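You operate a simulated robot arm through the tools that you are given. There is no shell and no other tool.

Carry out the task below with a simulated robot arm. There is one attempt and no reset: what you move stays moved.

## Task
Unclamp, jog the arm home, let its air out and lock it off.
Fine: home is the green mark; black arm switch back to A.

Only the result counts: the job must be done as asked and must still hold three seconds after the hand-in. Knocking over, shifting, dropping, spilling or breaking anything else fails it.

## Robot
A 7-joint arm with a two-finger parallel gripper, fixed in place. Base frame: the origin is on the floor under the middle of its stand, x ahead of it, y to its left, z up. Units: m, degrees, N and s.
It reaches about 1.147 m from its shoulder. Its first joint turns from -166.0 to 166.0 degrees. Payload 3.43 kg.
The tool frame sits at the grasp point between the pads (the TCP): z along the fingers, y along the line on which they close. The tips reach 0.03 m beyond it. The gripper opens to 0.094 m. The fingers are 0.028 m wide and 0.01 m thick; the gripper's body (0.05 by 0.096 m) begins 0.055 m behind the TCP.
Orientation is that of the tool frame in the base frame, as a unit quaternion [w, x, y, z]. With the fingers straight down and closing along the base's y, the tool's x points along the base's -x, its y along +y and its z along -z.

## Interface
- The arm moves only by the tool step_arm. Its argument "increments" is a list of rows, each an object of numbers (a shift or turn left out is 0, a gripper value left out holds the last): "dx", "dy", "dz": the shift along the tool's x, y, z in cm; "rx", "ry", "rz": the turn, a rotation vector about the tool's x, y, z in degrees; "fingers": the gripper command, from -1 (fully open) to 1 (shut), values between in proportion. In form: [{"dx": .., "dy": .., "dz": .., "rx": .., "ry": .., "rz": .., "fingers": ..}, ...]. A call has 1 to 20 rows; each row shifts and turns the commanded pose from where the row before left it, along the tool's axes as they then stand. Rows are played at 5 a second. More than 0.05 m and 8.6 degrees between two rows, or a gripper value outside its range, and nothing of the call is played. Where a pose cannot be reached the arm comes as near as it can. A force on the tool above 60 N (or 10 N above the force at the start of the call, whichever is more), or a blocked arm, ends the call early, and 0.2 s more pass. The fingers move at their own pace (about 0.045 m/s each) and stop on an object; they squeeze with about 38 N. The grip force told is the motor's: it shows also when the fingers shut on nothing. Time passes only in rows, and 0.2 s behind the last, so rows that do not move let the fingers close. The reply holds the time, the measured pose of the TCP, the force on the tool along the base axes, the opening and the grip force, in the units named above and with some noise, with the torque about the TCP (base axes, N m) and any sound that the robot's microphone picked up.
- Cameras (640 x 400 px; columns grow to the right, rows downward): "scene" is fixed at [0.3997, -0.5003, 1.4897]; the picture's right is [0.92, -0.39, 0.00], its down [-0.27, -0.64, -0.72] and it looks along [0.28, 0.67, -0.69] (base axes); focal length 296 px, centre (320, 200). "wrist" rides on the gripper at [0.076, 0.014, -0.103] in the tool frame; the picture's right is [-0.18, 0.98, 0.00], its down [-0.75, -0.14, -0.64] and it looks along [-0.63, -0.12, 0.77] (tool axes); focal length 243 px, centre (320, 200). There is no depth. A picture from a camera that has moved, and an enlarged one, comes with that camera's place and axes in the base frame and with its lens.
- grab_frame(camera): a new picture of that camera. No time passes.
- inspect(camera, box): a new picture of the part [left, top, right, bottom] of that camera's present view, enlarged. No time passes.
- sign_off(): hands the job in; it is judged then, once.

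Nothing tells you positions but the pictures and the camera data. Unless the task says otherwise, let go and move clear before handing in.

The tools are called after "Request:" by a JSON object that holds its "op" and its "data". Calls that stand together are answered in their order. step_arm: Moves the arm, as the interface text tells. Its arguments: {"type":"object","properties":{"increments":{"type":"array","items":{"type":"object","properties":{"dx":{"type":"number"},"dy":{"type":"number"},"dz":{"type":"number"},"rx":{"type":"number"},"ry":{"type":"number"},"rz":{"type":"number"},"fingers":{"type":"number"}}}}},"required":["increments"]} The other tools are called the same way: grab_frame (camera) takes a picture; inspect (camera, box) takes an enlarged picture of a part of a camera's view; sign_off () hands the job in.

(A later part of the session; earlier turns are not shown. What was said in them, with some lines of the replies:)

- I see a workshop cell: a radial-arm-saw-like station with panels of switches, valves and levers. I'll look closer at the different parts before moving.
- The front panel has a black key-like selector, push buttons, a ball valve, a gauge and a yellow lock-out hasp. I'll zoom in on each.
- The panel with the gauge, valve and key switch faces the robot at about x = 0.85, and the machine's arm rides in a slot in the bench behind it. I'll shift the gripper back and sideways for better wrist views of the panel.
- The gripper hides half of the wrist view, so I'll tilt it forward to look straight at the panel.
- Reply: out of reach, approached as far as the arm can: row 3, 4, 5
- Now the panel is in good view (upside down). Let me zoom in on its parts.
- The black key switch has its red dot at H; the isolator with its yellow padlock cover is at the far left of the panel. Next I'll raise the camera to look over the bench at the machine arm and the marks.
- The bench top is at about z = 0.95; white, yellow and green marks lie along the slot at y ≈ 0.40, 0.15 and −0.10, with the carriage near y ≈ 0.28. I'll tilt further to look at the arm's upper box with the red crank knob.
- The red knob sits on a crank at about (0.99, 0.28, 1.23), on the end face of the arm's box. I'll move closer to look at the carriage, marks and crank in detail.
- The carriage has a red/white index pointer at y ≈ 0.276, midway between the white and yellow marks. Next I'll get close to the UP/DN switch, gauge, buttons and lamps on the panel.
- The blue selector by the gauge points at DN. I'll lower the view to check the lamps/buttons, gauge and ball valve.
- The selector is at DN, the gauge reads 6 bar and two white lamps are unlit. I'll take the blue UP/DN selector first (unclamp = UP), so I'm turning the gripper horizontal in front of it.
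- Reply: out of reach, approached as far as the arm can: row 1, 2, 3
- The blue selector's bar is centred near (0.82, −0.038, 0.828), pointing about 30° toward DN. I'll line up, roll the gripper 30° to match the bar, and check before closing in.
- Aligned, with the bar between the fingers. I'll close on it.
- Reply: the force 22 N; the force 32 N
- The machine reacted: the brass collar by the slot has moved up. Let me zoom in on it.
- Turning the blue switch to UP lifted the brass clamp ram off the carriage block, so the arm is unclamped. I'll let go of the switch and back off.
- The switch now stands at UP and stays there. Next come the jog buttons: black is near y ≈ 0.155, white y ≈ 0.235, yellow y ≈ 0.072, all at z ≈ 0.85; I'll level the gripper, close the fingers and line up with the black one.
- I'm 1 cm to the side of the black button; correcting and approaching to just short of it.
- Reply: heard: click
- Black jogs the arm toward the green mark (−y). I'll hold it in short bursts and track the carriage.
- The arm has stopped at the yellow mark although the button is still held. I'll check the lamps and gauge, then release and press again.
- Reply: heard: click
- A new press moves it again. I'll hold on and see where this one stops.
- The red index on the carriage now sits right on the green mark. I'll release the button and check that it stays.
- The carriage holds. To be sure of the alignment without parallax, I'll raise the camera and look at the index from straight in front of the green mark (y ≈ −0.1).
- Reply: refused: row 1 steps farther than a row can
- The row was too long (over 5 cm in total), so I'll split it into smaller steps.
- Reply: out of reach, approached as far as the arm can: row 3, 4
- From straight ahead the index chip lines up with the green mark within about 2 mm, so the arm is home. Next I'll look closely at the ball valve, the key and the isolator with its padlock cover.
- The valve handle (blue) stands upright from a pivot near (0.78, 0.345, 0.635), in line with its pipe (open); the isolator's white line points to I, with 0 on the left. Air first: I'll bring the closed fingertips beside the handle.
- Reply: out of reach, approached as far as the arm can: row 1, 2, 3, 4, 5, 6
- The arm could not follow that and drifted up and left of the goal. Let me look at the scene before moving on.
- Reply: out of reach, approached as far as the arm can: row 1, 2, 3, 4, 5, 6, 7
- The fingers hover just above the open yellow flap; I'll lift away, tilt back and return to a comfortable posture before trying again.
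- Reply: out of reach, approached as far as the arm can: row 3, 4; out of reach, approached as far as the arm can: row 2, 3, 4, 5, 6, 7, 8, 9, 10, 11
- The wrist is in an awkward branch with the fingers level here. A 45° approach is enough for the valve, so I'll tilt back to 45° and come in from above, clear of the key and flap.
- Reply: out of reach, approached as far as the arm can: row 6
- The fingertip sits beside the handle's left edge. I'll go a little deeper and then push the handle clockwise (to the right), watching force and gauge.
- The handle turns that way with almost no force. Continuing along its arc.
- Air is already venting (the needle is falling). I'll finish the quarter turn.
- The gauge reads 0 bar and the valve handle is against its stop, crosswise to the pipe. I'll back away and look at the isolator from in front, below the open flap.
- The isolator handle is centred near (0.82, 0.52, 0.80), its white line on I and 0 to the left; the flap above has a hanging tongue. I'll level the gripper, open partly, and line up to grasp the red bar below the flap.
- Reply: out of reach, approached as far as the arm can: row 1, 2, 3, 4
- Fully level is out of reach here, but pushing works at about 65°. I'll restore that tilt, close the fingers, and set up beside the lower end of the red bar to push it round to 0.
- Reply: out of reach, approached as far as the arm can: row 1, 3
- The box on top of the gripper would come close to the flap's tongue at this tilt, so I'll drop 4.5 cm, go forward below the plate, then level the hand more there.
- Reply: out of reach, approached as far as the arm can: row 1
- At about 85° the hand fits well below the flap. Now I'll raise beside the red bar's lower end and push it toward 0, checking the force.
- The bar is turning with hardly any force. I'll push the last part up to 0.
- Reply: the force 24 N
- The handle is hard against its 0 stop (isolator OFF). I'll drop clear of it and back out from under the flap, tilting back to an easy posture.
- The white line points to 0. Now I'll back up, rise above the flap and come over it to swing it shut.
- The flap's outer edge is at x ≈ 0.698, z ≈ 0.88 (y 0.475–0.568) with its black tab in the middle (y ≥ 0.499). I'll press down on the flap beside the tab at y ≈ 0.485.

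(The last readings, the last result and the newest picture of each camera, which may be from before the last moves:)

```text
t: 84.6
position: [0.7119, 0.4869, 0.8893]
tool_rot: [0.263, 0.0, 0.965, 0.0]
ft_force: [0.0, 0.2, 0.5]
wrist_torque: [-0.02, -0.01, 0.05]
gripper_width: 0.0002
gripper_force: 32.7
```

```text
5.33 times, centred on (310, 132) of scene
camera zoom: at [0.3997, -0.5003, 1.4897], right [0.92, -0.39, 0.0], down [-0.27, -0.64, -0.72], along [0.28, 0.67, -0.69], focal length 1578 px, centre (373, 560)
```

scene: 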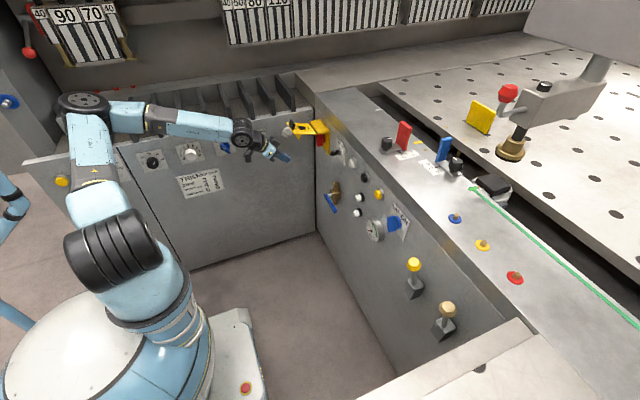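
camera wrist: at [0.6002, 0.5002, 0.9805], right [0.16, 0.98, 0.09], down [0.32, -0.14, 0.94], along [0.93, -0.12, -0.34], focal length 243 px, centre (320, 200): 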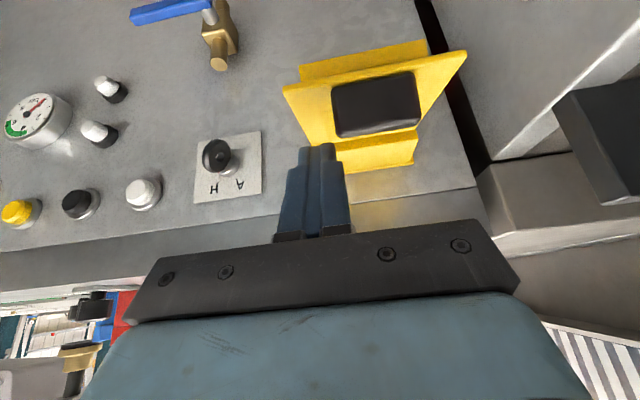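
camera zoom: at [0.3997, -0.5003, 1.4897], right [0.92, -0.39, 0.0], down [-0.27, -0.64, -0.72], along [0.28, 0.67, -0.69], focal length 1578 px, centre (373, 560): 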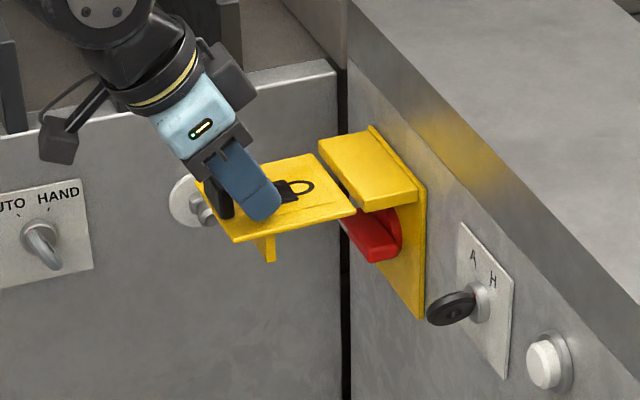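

The flap is swinging down easily. Continuing along its arc.

Request:
{"op": "step_arm", "data": {"increments": [{"dx": 0.48, "dz": 1.0}, {"dx": 0.48, "dz": 1.0}, {"dx": 0.33, "dz": 2.2}, {}]}}

Request:
{"op": "inspect", "data": {"camera": "scene", "box": [260, 95, 360, 170]}}

```text
t: 85.6
position: [0.7234, 0.4883, 0.8465]
tool_rot: [0.263, 0.0, 0.965, 0.0]
ft_force: [0.5, 0.5, 0.1]
wrist_torque: [0.01, 0.03, 0.03]
gripper_width: 0.0
gripper_force: 33.6
```

```text
5.33 times, centred on (310, 132) of scene
camera zoom: at [0.3997, -0.5003, 1.4897], right [0.92, -0.39, 0.0], down [-0.27, -0.64, -0.72], along [0.28, 0.67, -0.69], focal length 1578 px, centre (373, 560)
```

zoom: 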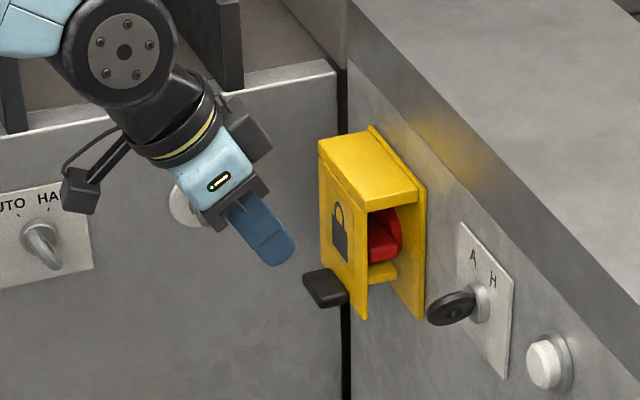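

The flap has dropped shut over the isolator. I'll nudge it gently toward the panel to be sure it is fully closed.

Request:
{"op": "step_arm", "data": {"increments": [{"dx": -1.3, "dz": 0.74}, {"dx": -1.3, "dz": 0.74}, {"dx": -1.0, "dz": 0.55}, {}]}}

Request:
{"op": "inspect", "data": {"camera": "scene", "box": [280, 100, 360, 165]}}

Request:
{"op": "grab_frame", "data": {"camera": "wrist"}}

```text
t: 86.6
position: [0.7625, 0.4859, 0.8471]
tool_rot: [0.263, 0.0, 0.965, -0.001]
ft_force: [-0.7, 0.2, 0.2]
wrist_torque: [0.04, 0.0, -0.03]
gripper_width: 0.0001
gripper_force: 32.8
```

```text
6.15 times, centred on (320, 132) of scene
camera zoom: at [0.3997, -0.5003, 1.4897], right [0.92, -0.39, 0.0], down [-0.27, -0.64, -0.72], along [0.28, 0.67, -0.69], focal length 1821 px, centre (320, 615)
```

zoom: 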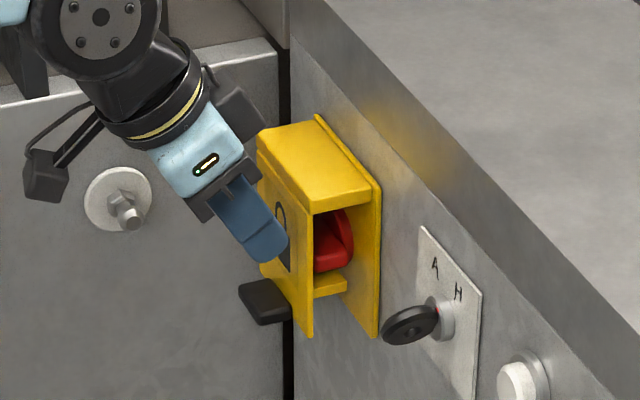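

```text
taken
camera wrist: at [0.6463, 0.5015, 0.8967], right [0.16, 0.98, 0.09], down [0.32, -0.14, 0.94], along [0.93, -0.12, -0.34], focal length 243 px, centre (320, 200)
```

wrist: 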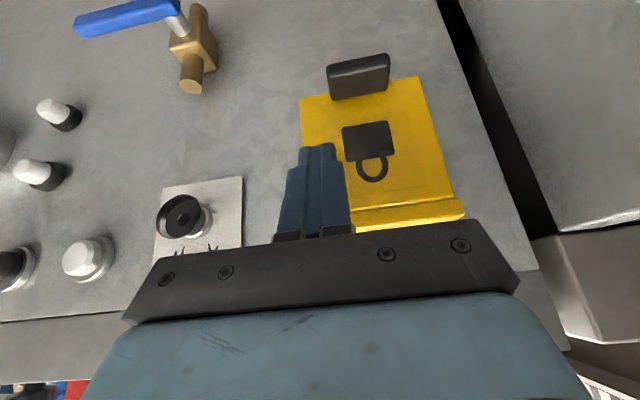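

Request:
{"op": "step_arm", "data": {"increments": [{"dx": -0.43, "dz": 0.25}, {"dx": -0.43, "dz": 0.25}, {}]}}

```text
t: 87.4
position: [0.7717, 0.4886, 0.8473]
tool_rot: [0.263, -0.001, 0.965, 0.0]
ft_force: [-34.6, -9.6, 5.3]
wrist_torque: [-0.28, 0.47, -0.31]
gripper_width: 0.0
gripper_force: 33.1
```

The flap is firmly closed against its stop (35 N). I'll back off and move over to look at the black key switch.

Request:
{"op": "step_arm", "data": {"increments": [{"dx": 1.5, "dz": -1.0}, {"dx": 3.0, "dz": -2.0}, {"dx": 3.0, "dz": -2.0}, {"dy": -4.4, "ry": -6.4}, {"dy": -4.4, "ry": -6.4}, {"dy": -4.4, "ry": -6.4}, {"dy": -4.4, "ry": -6.4}, {}]}}

Request:
{"op": "grab_frame", "data": {"camera": "wrist"}}

Request:
{"op": "inspect", "data": {"camera": "wrist", "box": [320, 90, 440, 200]}}

Request:
{"op": "inspect", "data": {"camera": "scene", "box": [280, 100, 380, 175]}}

```text
t: 89.2
position: [0.6841, 0.3118, 0.8509]
tool_rot: [0.472, 0.0, 0.882, 0.0]
ft_force: [-0.1, 0.4, 0.0]
wrist_torque: [-0.04, 0.03, 0.0]
gripper_width: 0.0
gripper_force: 32.6
```

```text
taken
camera wrist: at [0.5557, 0.3256, 0.8447], right [0.1, 0.98, 0.15], down [-0.11, -0.14, 0.98], along [0.99, -0.12, 0.1], focal length 243 px, centre (320, 200)
```

wrist: 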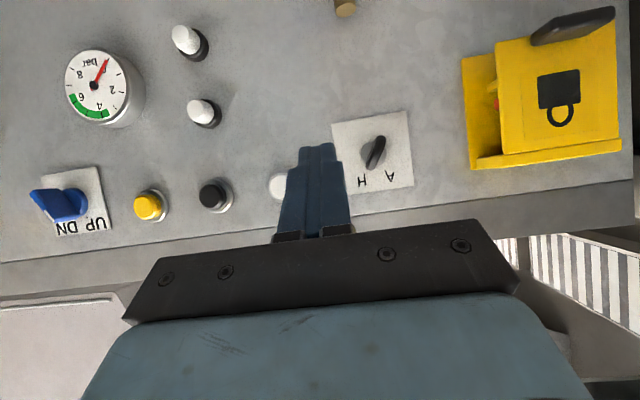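

```text
3.64 times, centred on (380, 145) of wrist
camera zoom: at [0.5557, 0.3256, 0.8447], right [0.1, 0.98, 0.15], down [-0.11, -0.14, 0.98], along [0.99, -0.12, 0.1], focal length 882 px, centre (102, 400)
```

zoom: 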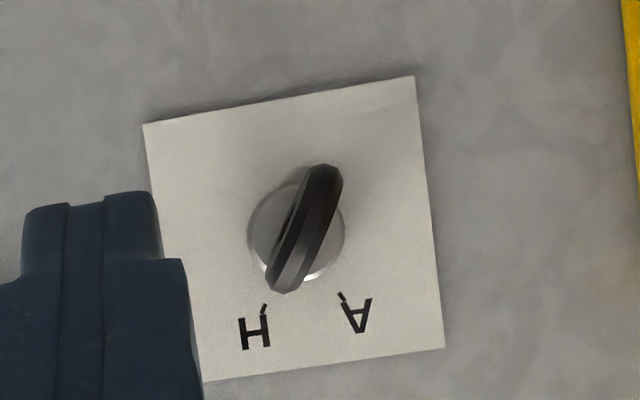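

```text
5.33 times, centred on (330, 138) of scene
camera zoom: at [0.3997, -0.5003, 1.4897], right [0.92, -0.39, 0.0], down [-0.27, -0.64, -0.72], along [0.28, 0.67, -0.69], focal length 1578 px, centre (267, 533)
```

zoom: 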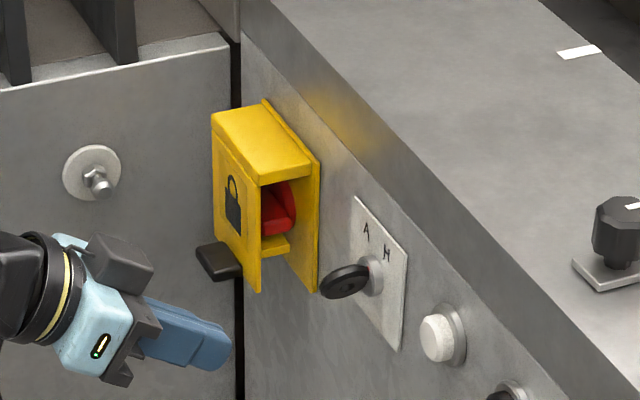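

The key's bow is centred at about (0.82, 0.360, 0.826), tilted 29° toward H; A is 29° the other way. I'll bring the hand in front, open the fingers a little, and level it step by step.

Request:
{"op": "step_arm", "data": {"increments": [{"dx": -0.53, "dy": 2.4, "dz": 3.0, "fingers": 0.0}, {"dx": -0.53, "dy": 2.4, "dz": 3.0}, {"ry": -4}, {"ry": -4}, {}]}}

```text
t: 90.4
position: [0.7384, 0.3597, 0.8262]
tool_rot: [0.531, 0.0, 0.847, -0.001]
ft_force: [0.7, -0.1, 0.2]
wrist_torque: [-0.05, -0.04, 0.0]
gripper_width: 0.047
gripper_force: 0.0
```

Request:
{"op": "step_arm", "data": {"increments": [{"ry": -4}, {"ry": -4}]}}

Request:
{"op": "step_arm", "data": {"increments": [{"ry": -4}, {"ry": -4}]}}

```text
t: 91.0
position: [0.7391, 0.3586, 0.8288]
tool_rot: [0.589, -0.001, 0.808, 0.0]
ft_force: [-0.3, -0.2, -0.1]
wrist_torque: [0.01, -0.02, 0.0]
gripper_width: 0.0469
gripper_force: 0.1
```

```text
t: 91.6
position: [0.7394, 0.3584, 0.8288]
tool_rot: [0.644, -0.001, 0.765, 0.0]
ft_force: [0.2, -0.3, -0.4]
wrist_torque: [-0.03, -0.02, 0.0]
gripper_width: 0.0467
gripper_force: 0.0
```

Request:
{"op": "step_arm", "data": {"increments": [{"ry": -4}, {"ry": -4}]}}

Request:
{"op": "grab_frame", "data": {"camera": "scene"}}

Request:
{"op": "grab_frame", "data": {"camera": "wrist"}}

```text
t: 92.2
position: [0.7393, 0.3585, 0.8292]
tool_rot: [0.696, 0.0, 0.718, 0.0]
ft_force: [-0.1, -0.1, 0.1]
wrist_torque: [-0.03, -0.01, 0.02]
gripper_width: 0.0471
gripper_force: 0.0
```

```text
taken
```

scene: 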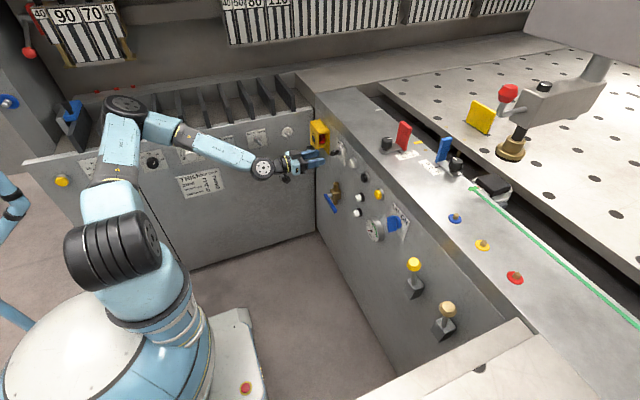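

```text
taken
camera wrist: at [0.6347, 0.3735, 0.7557], right [0.01, 0.98, 0.18], down [-0.62, -0.14, 0.77], along [0.79, -0.12, 0.61], focal length 243 px, centre (320, 200)
```

wrist: 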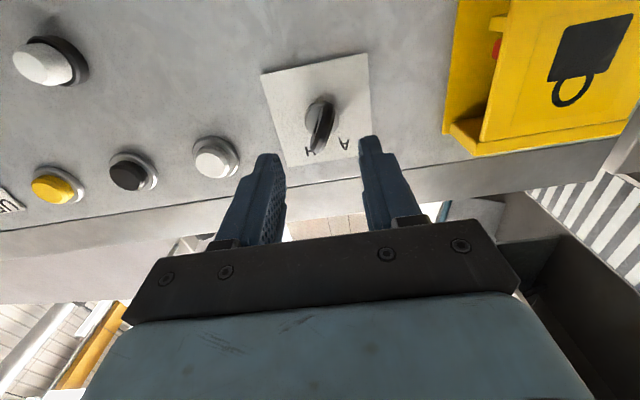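

Request:
{"op": "step_arm", "data": {"increments": [{"dx": 0.25, "dy": 0.1, "rz": 7.25}, {"rz": 7.25}, {"rz": 7.25}, {"rz": 7.25}, {}]}}

Request:
{"op": "grab_frame", "data": {"camera": "wrist"}}

Request:
{"op": "inspect", "data": {"camera": "wrist", "box": [220, 40, 420, 200]}}

```text
t: 93.4
position: [0.7396, 0.3596, 0.8253]
tool_rot: [0.674, 0.18, 0.695, 0.174]
ft_force: [-0.9, 0.0, -0.1]
wrist_torque: [-0.03, -0.02, 0.0]
gripper_width: 0.0472
gripper_force: 0.0
```

```text
taken
camera wrist: at [0.6348, 0.4101, 0.7693], right [0.02, 0.77, 0.64], down [-0.62, -0.49, 0.61], along [0.78, -0.41, 0.47], focal length 243 px, centre (320, 200)
```

wrist: 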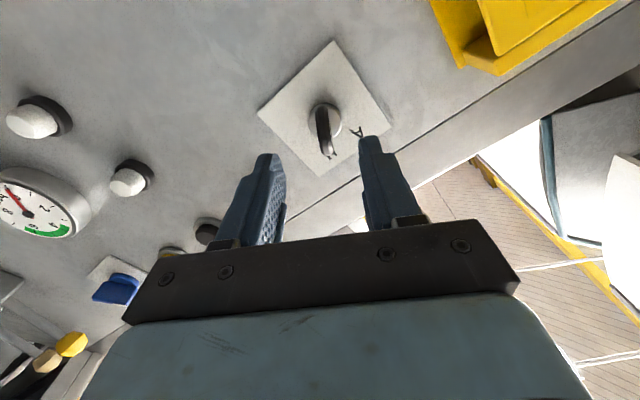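

```text
2.50 times, centred on (320, 120) of wrist
camera zoom: at [0.6348, 0.4101, 0.7693], right [0.02, 0.77, 0.64], down [-0.62, -0.49, 0.61], along [0.78, -0.41, 0.47], focal length 606 px, centre (320, 400)
```

zoom: 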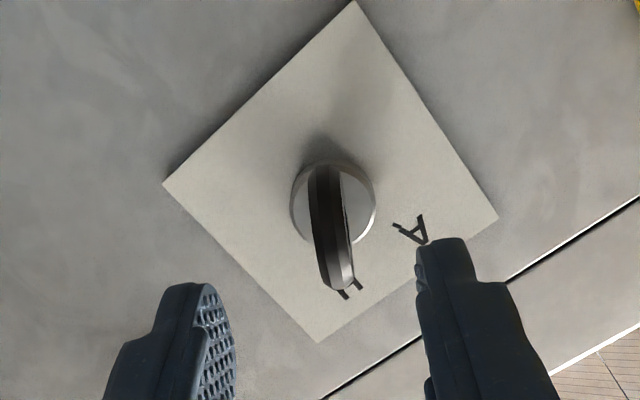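

Request:
{"op": "step_arm", "data": {"increments": [{"dz": 2.1, "dx": -0.13, "dy": 0.07}, {"dz": 2.1, "dx": -0.13, "dy": 0.07}, {"dz": 1.6}, {}]}}

Request:
{"op": "inspect", "data": {"camera": "wrist", "box": [220, 60, 420, 220]}}

Request:
{"op": "inspect", "data": {"camera": "scene", "box": [290, 110, 380, 180]}}

```text
t: 94.4
position: [0.7971, 0.3593, 0.8265]
tool_rot: [0.674, 0.179, 0.696, 0.173]
ft_force: [0.4, -0.4, 0.6]
wrist_torque: [-0.01, 0.01, -0.01]
gripper_width: 0.0471
gripper_force: 0.1
```

```text
2.50 times, centred on (320, 140) of wrist
camera zoom: at [0.6928, 0.4096, 0.7693], right [0.02, 0.77, 0.64], down [-0.62, -0.49, 0.61], along [0.78, -0.41, 0.47], focal length 606 px, centre (320, 350)
```

zoom: 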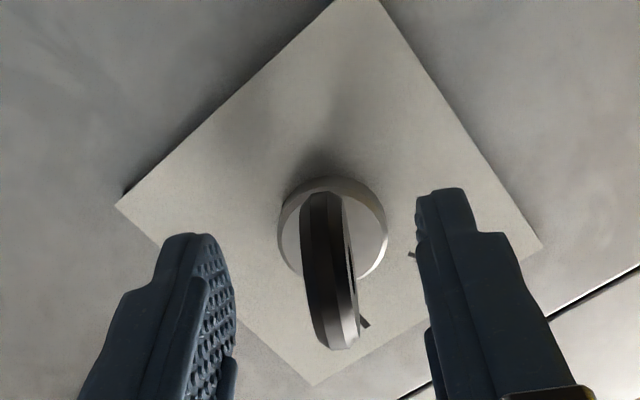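

```text
5.71 times, centred on (335, 145) of scene
camera zoom: at [0.3997, -0.5003, 1.4897], right [0.92, -0.39, 0.0], down [-0.27, -0.64, -0.72], along [0.28, 0.67, -0.69], focal length 1691 px, centre (234, 514)
```

zoom: 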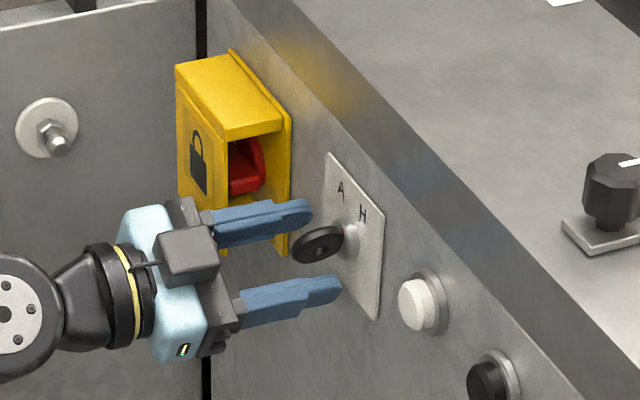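

The key is centred between the fingers. Closing on it.

Request:
{"op": "step_arm", "data": {"increments": [{"fingers": 1}, {"fingers": 1}, {"fingers": 1}, {"fingers": 1}]}}

```text
t: 95.4
position: [0.7974, 0.3618, 0.8269]
tool_rot: [0.674, 0.179, 0.695, 0.175]
ft_force: [9.0, 15.5, 9.4]
wrist_torque: [-0.06, -0.18, 1.47]
gripper_width: 0.0103
gripper_force: 43.8
```

Request:
{"op": "step_arm", "data": {"increments": [{"dy": 0.12}, {"rz": -6}, {"rz": -6}, {"rz": -6}, {}]}}

```text
t: 96.6
position: [0.7978, 0.3607, 0.8254]
tool_rot: [0.692, 0.069, 0.716, 0.065]
ft_force: [12.8, 5.8, 1.4]
wrist_torque: [-0.03, -0.78, 1.01]
gripper_width: 0.0098
gripper_force: 43.2
```

Request:
{"op": "step_arm", "data": {"increments": [{"rz": -6}, {"rz": -6}, {"rz": -6}, {"rz": -6}, {"rz": -6}, {"rz": -6}, {"rz": -4}, {}]}}

Request:
{"op": "inspect", "data": {"camera": "scene", "box": [290, 110, 380, 180]}}

Request:
{"op": "grab_frame", "data": {"camera": "scene"}}

Request:
{"op": "grab_frame", "data": {"camera": "wrist"}}

```text
t: 98.4
position: [0.7966, 0.3576, 0.8265]
tool_rot: [0.672, -0.179, 0.697, -0.177]
ft_force: [-14.9, -37.7, -13.8]
wrist_torque: [0.05, 0.23, -1.91]
gripper_width: 0.0099
gripper_force: 43.6
```

```text
5.71 times, centred on (335, 145) of scene
camera zoom: at [0.3997, -0.5003, 1.4897], right [0.92, -0.39, 0.0], down [-0.27, -0.64, -0.72], along [0.28, 0.67, -0.69], focal length 1691 px, centre (234, 514)
```

zoom: 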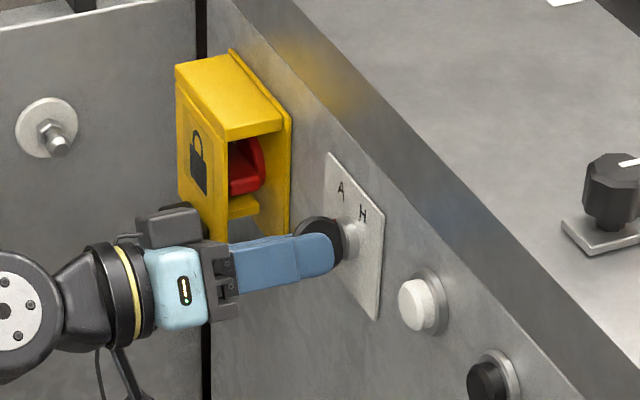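

```text
taken
```

scene: 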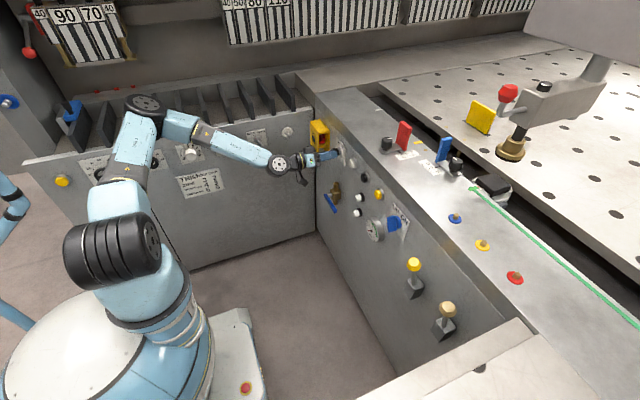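

```text
taken
camera wrist: at [0.692, 0.334, 0.7568], right [-0.01, 0.95, -0.32], down [-0.62, 0.25, 0.75], along [0.79, 0.2, 0.58], focal length 243 px, centre (320, 200)
```

wrist: 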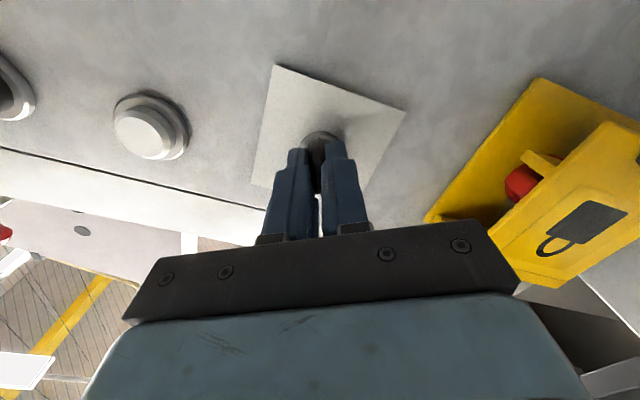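

The key has been turned through to A. Releasing and backing off to verify.

Request:
{"op": "step_arm", "data": {"increments": [{"fingers": 0.0}, {"fingers": 0.0}, {"fingers": 0.0}, {"dz": -2}, {"dz": -3}, {"dz": -2}, {}]}}

Request:
{"op": "grab_frame", "data": {"camera": "wrist"}}

Request:
{"op": "inspect", "data": {"camera": "wrist", "box": [220, 40, 420, 200]}}

Request:
{"op": "inspect", "data": {"camera": "scene", "box": [290, 110, 380, 180]}}

```text
t: 100.0
position: [0.7257, 0.3616, 0.8277]
tool_rot: [0.673, -0.18, 0.695, -0.175]
ft_force: [-0.5, -0.4, 0.8]
wrist_torque: [-0.02, 0.01, 0.05]
gripper_width: 0.0468
gripper_force: 0.0
```

```text
taken
camera wrist: at [0.622, 0.3371, 0.7584], right [-0.01, 0.95, -0.32], down [-0.62, 0.24, 0.75], along [0.79, 0.2, 0.58], focal length 243 px, centre (320, 200)
```

wrist: 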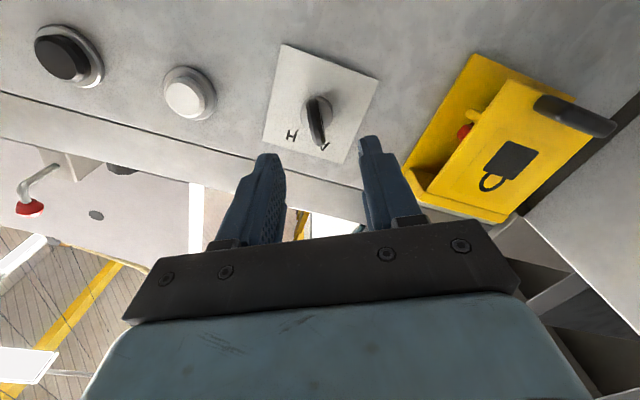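

```text
2.50 times, centred on (320, 120) of wrist
camera zoom: at [0.622, 0.3371, 0.7584], right [-0.01, 0.95, -0.32], down [-0.62, 0.24, 0.75], along [0.79, 0.2, 0.58], focal length 606 px, centre (320, 400)
```

zoom: 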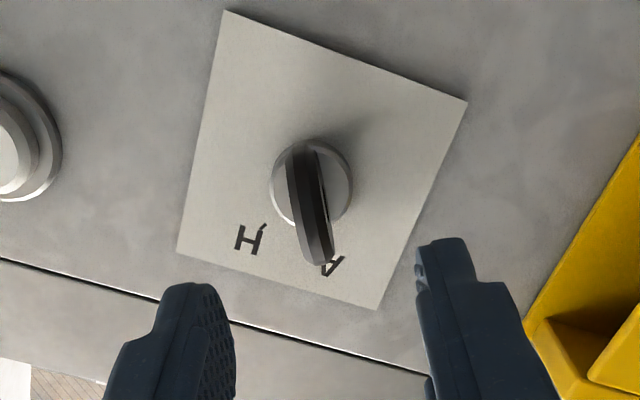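

```text
5.71 times, centred on (335, 145) of scene
camera zoom: at [0.3997, -0.5003, 1.4897], right [0.92, -0.39, 0.0], down [-0.27, -0.64, -0.72], along [0.28, 0.67, -0.69], focal length 1691 px, centre (234, 514)
```

zoom: 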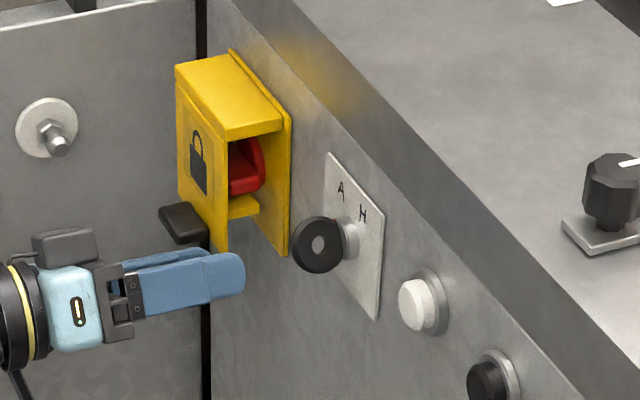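

The key now points at A. Before handing in, I'll double-check everything: the isolator cover, the coloured pins on the bench, the gauge, valve, switch and carriage.

Request:
{"op": "inspect", "data": {"camera": "wrist", "box": [400, 40, 640, 230]}}

Request:
{"op": "inspect", "data": {"camera": "scene", "box": [440, 200, 540, 290]}}

Request:
{"op": "inspect", "data": {"camera": "scene", "box": [310, 160, 430, 260]}}

Request:
{"op": "inspect", "data": {"camera": "scene", "box": [440, 80, 580, 220]}}

Request:
{"op": "inspect", "data": {"camera": "scene", "box": [0, 0, 160, 130]}}

```text
2.11 times, centred on (520, 135) of wrist
camera zoom: at [0.622, 0.3371, 0.7584], right [-0.01, 0.95, -0.32], down [-0.62, 0.24, 0.75], along [0.79, 0.2, 0.58], focal length 511 px, centre (-101, 337)
```

zoom: 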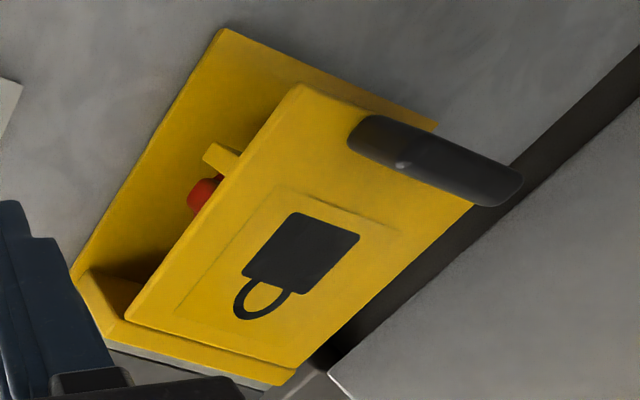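

```text
4.44 times, centred on (490, 245) of scene
camera zoom: at [0.3997, -0.5003, 1.4897], right [0.92, -0.39, 0.0], down [-0.27, -0.64, -0.72], along [0.28, 0.67, -0.69], focal length 1315 px, centre (-436, 0)
```

zoom: 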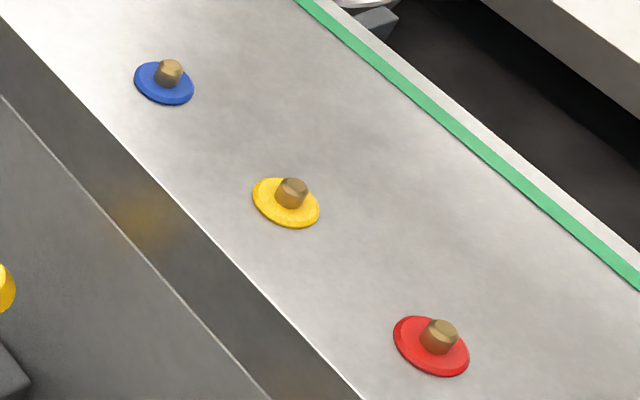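

```text
4.00 times, centred on (370, 210) of scene
camera zoom: at [0.3997, -0.5003, 1.4897], right [0.92, -0.39, 0.0], down [-0.27, -0.64, -0.72], along [0.28, 0.67, -0.69], focal length 1184 px, centre (120, 160)
```

zoom: 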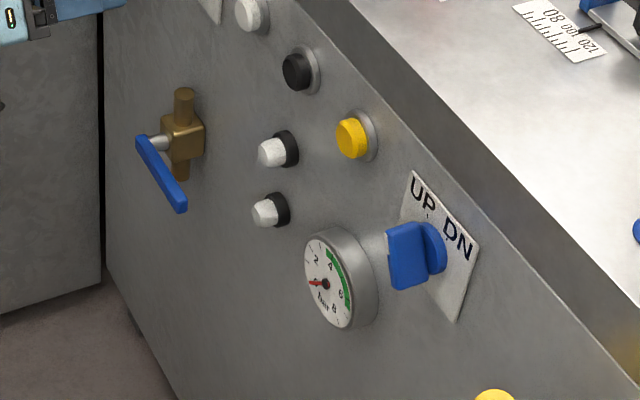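

```text
2.86 times, centred on (510, 150) of scene
camera zoom: at [0.3997, -0.5003, 1.4897], right [0.92, -0.39, 0.0], down [-0.27, -0.64, -0.72], along [0.28, 0.67, -0.69], focal length 846 px, centre (-223, 343)
```

zoom: 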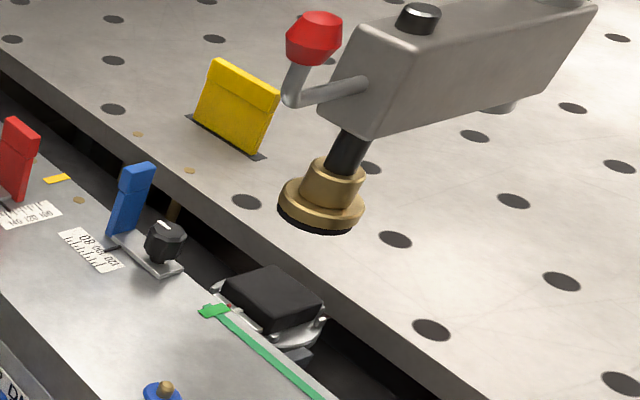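

```text
3.08 times, centred on (80, 65) of scene
camera zoom: at [0.3997, -0.5003, 1.4897], right [0.92, -0.39, 0.0], down [-0.27, -0.64, -0.72], along [0.28, 0.67, -0.69], focal length 910 px, centre (1058, 615)
```

zoom: 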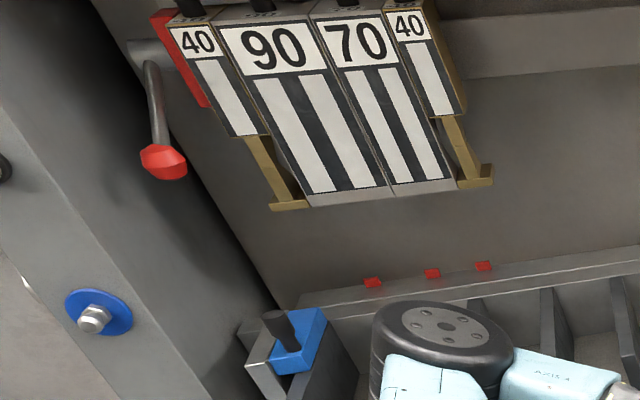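

All results stand: clamp UP, carriage on the green mark, gauge 0 bar with the valve shut, isolator at 0 under the closed cover, key at A. I'll withdraw the hand to a clear position and check one last time.

Request:
{"op": "step_arm", "data": {"increments": [{"rz": 7.25}, {"rz": 7.25}, {"rz": 7.25}, {"rz": 7.25}, {"ry": 6, "dz": -1}, {"ry": 6, "dz": -2}, {"ry": 6, "dz": -3}, {"ry": 6, "dz": -3}, {"ry": 6, "dz": -3, "dx": -2}, {"ry": 6, "dz": -3, "dx": -2}, {}]}}

Request:
{"op": "grab_frame", "data": {"camera": "scene"}}

Request:
{"op": "grab_frame", "data": {"camera": "wrist"}}

```text
t: 102.4
position: [0.6075, 0.3621, 0.9166]
tool_rot: [0.439, 0.0, 0.898, 0.0]
ft_force: [-0.6, 0.2, 0.6]
wrist_torque: [-0.06, 0.02, -0.02]
gripper_width: 0.0471
gripper_force: 0.1
```

```text
taken
```

scene: 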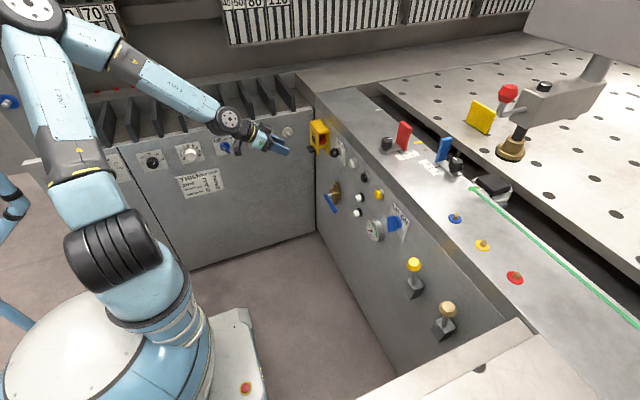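

```text
taken
camera wrist: at [0.48, 0.3758, 0.9196], right [0.11, 0.98, 0.14], down [-0.04, -0.14, 0.99], along [0.99, -0.12, 0.03], focal length 243 px, centre (320, 200)
```

wrist: 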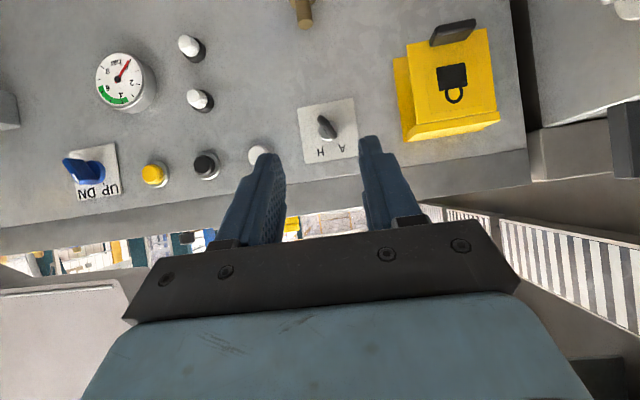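

Request:
{"op": "inspect", "data": {"camera": "wrist", "box": [280, 80, 380, 170]}}

Request:
{"op": "inspect", "data": {"camera": "scene", "box": [455, 165, 495, 205]}}

Request:
{"op": "inspect", "data": {"camera": "scene", "box": [300, 110, 380, 170]}}

```text
4.44 times, centred on (330, 125) of wrist
camera zoom: at [0.48, 0.3758, 0.9196], right [0.11, 0.98, 0.14], down [-0.04, -0.14, 0.99], along [0.99, -0.12, 0.03], focal length 1078 px, centre (276, 533)
```

zoom: 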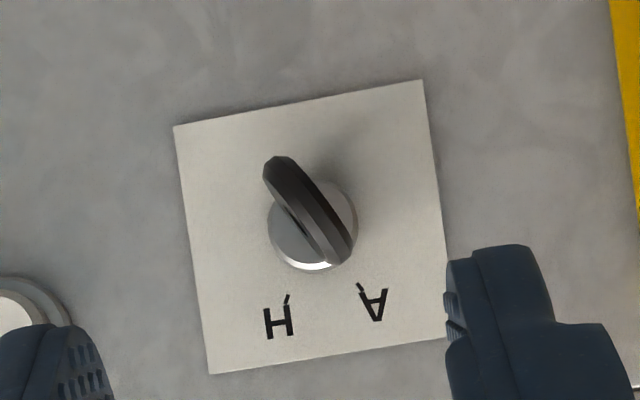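

```text
10.00 times, centred on (475, 185) of scene
camera zoom: at [0.3997, -0.5003, 1.4897], right [0.92, -0.39, 0.0], down [-0.27, -0.64, -0.72], along [0.28, 0.67, -0.69], focal length 2959 px, centre (-1230, 350)
```

zoom: 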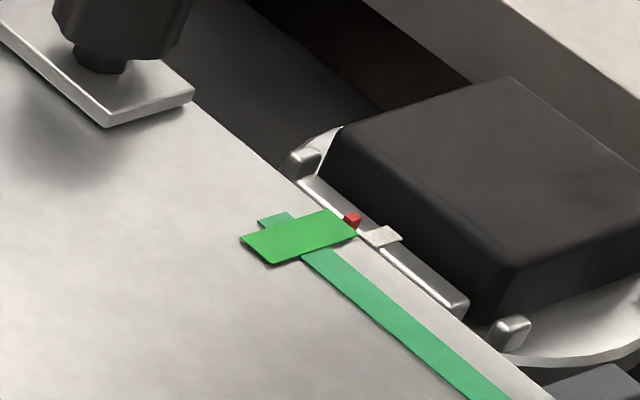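

```text
6.67 times, centred on (340, 140) of scene
camera zoom: at [0.3997, -0.5003, 1.4897], right [0.92, -0.39, 0.0], down [-0.27, -0.64, -0.72], along [0.28, 0.67, -0.69], focal length 1973 px, centre (187, 600)
```

zoom: 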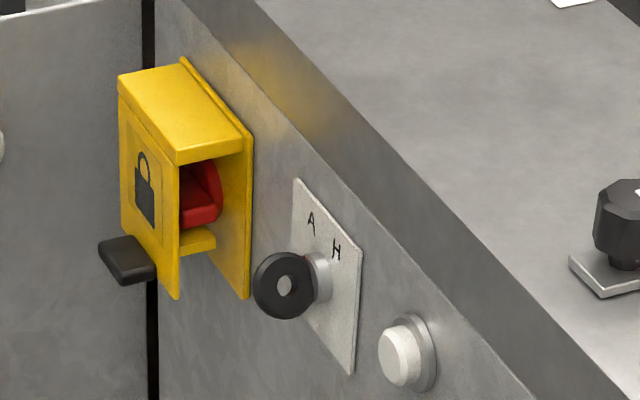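

The checks agree: the index is on the green mark, the key is at A, the isolator is off under its closed cover, the air is out, and the hand is clear. I'm handing in.

Request:
{"op": "sign_off", "data": {}}

```text
The job is handed in.
```

The arm is unclamped, jogged home, vented and locked off, and I've handed the job in. I don't have the verdict from the hand-in.

- **Unclamp:** I turned the blue UP/DN switch beside the gauge to UP. The clamp ram lifted off the carriage and stayed up.
- **Jog home:** I jogged with the black button. The arm stopped at the yellow mark while the button was still held, and a second press took it on to the green mark. Seen from straight in front, the carriage index is within about 2 mm of the mark.
- **Air out:** I turned the blue ball valve a quarter turn against its stop. The gauge reads 0 bar.
- **Lock off:** The red isolator is at 0 against its stop, and the yellow padlock cover is shut over it. I did not fit a padlock; I saw no loose one to use.
- **Arm switch:** The black key is turned from H to A. I did this last, after the power was locked off, so the arm could not start in automatic.

The gripper has let go of everything and is clear of the panel. I saw nothing else moved.
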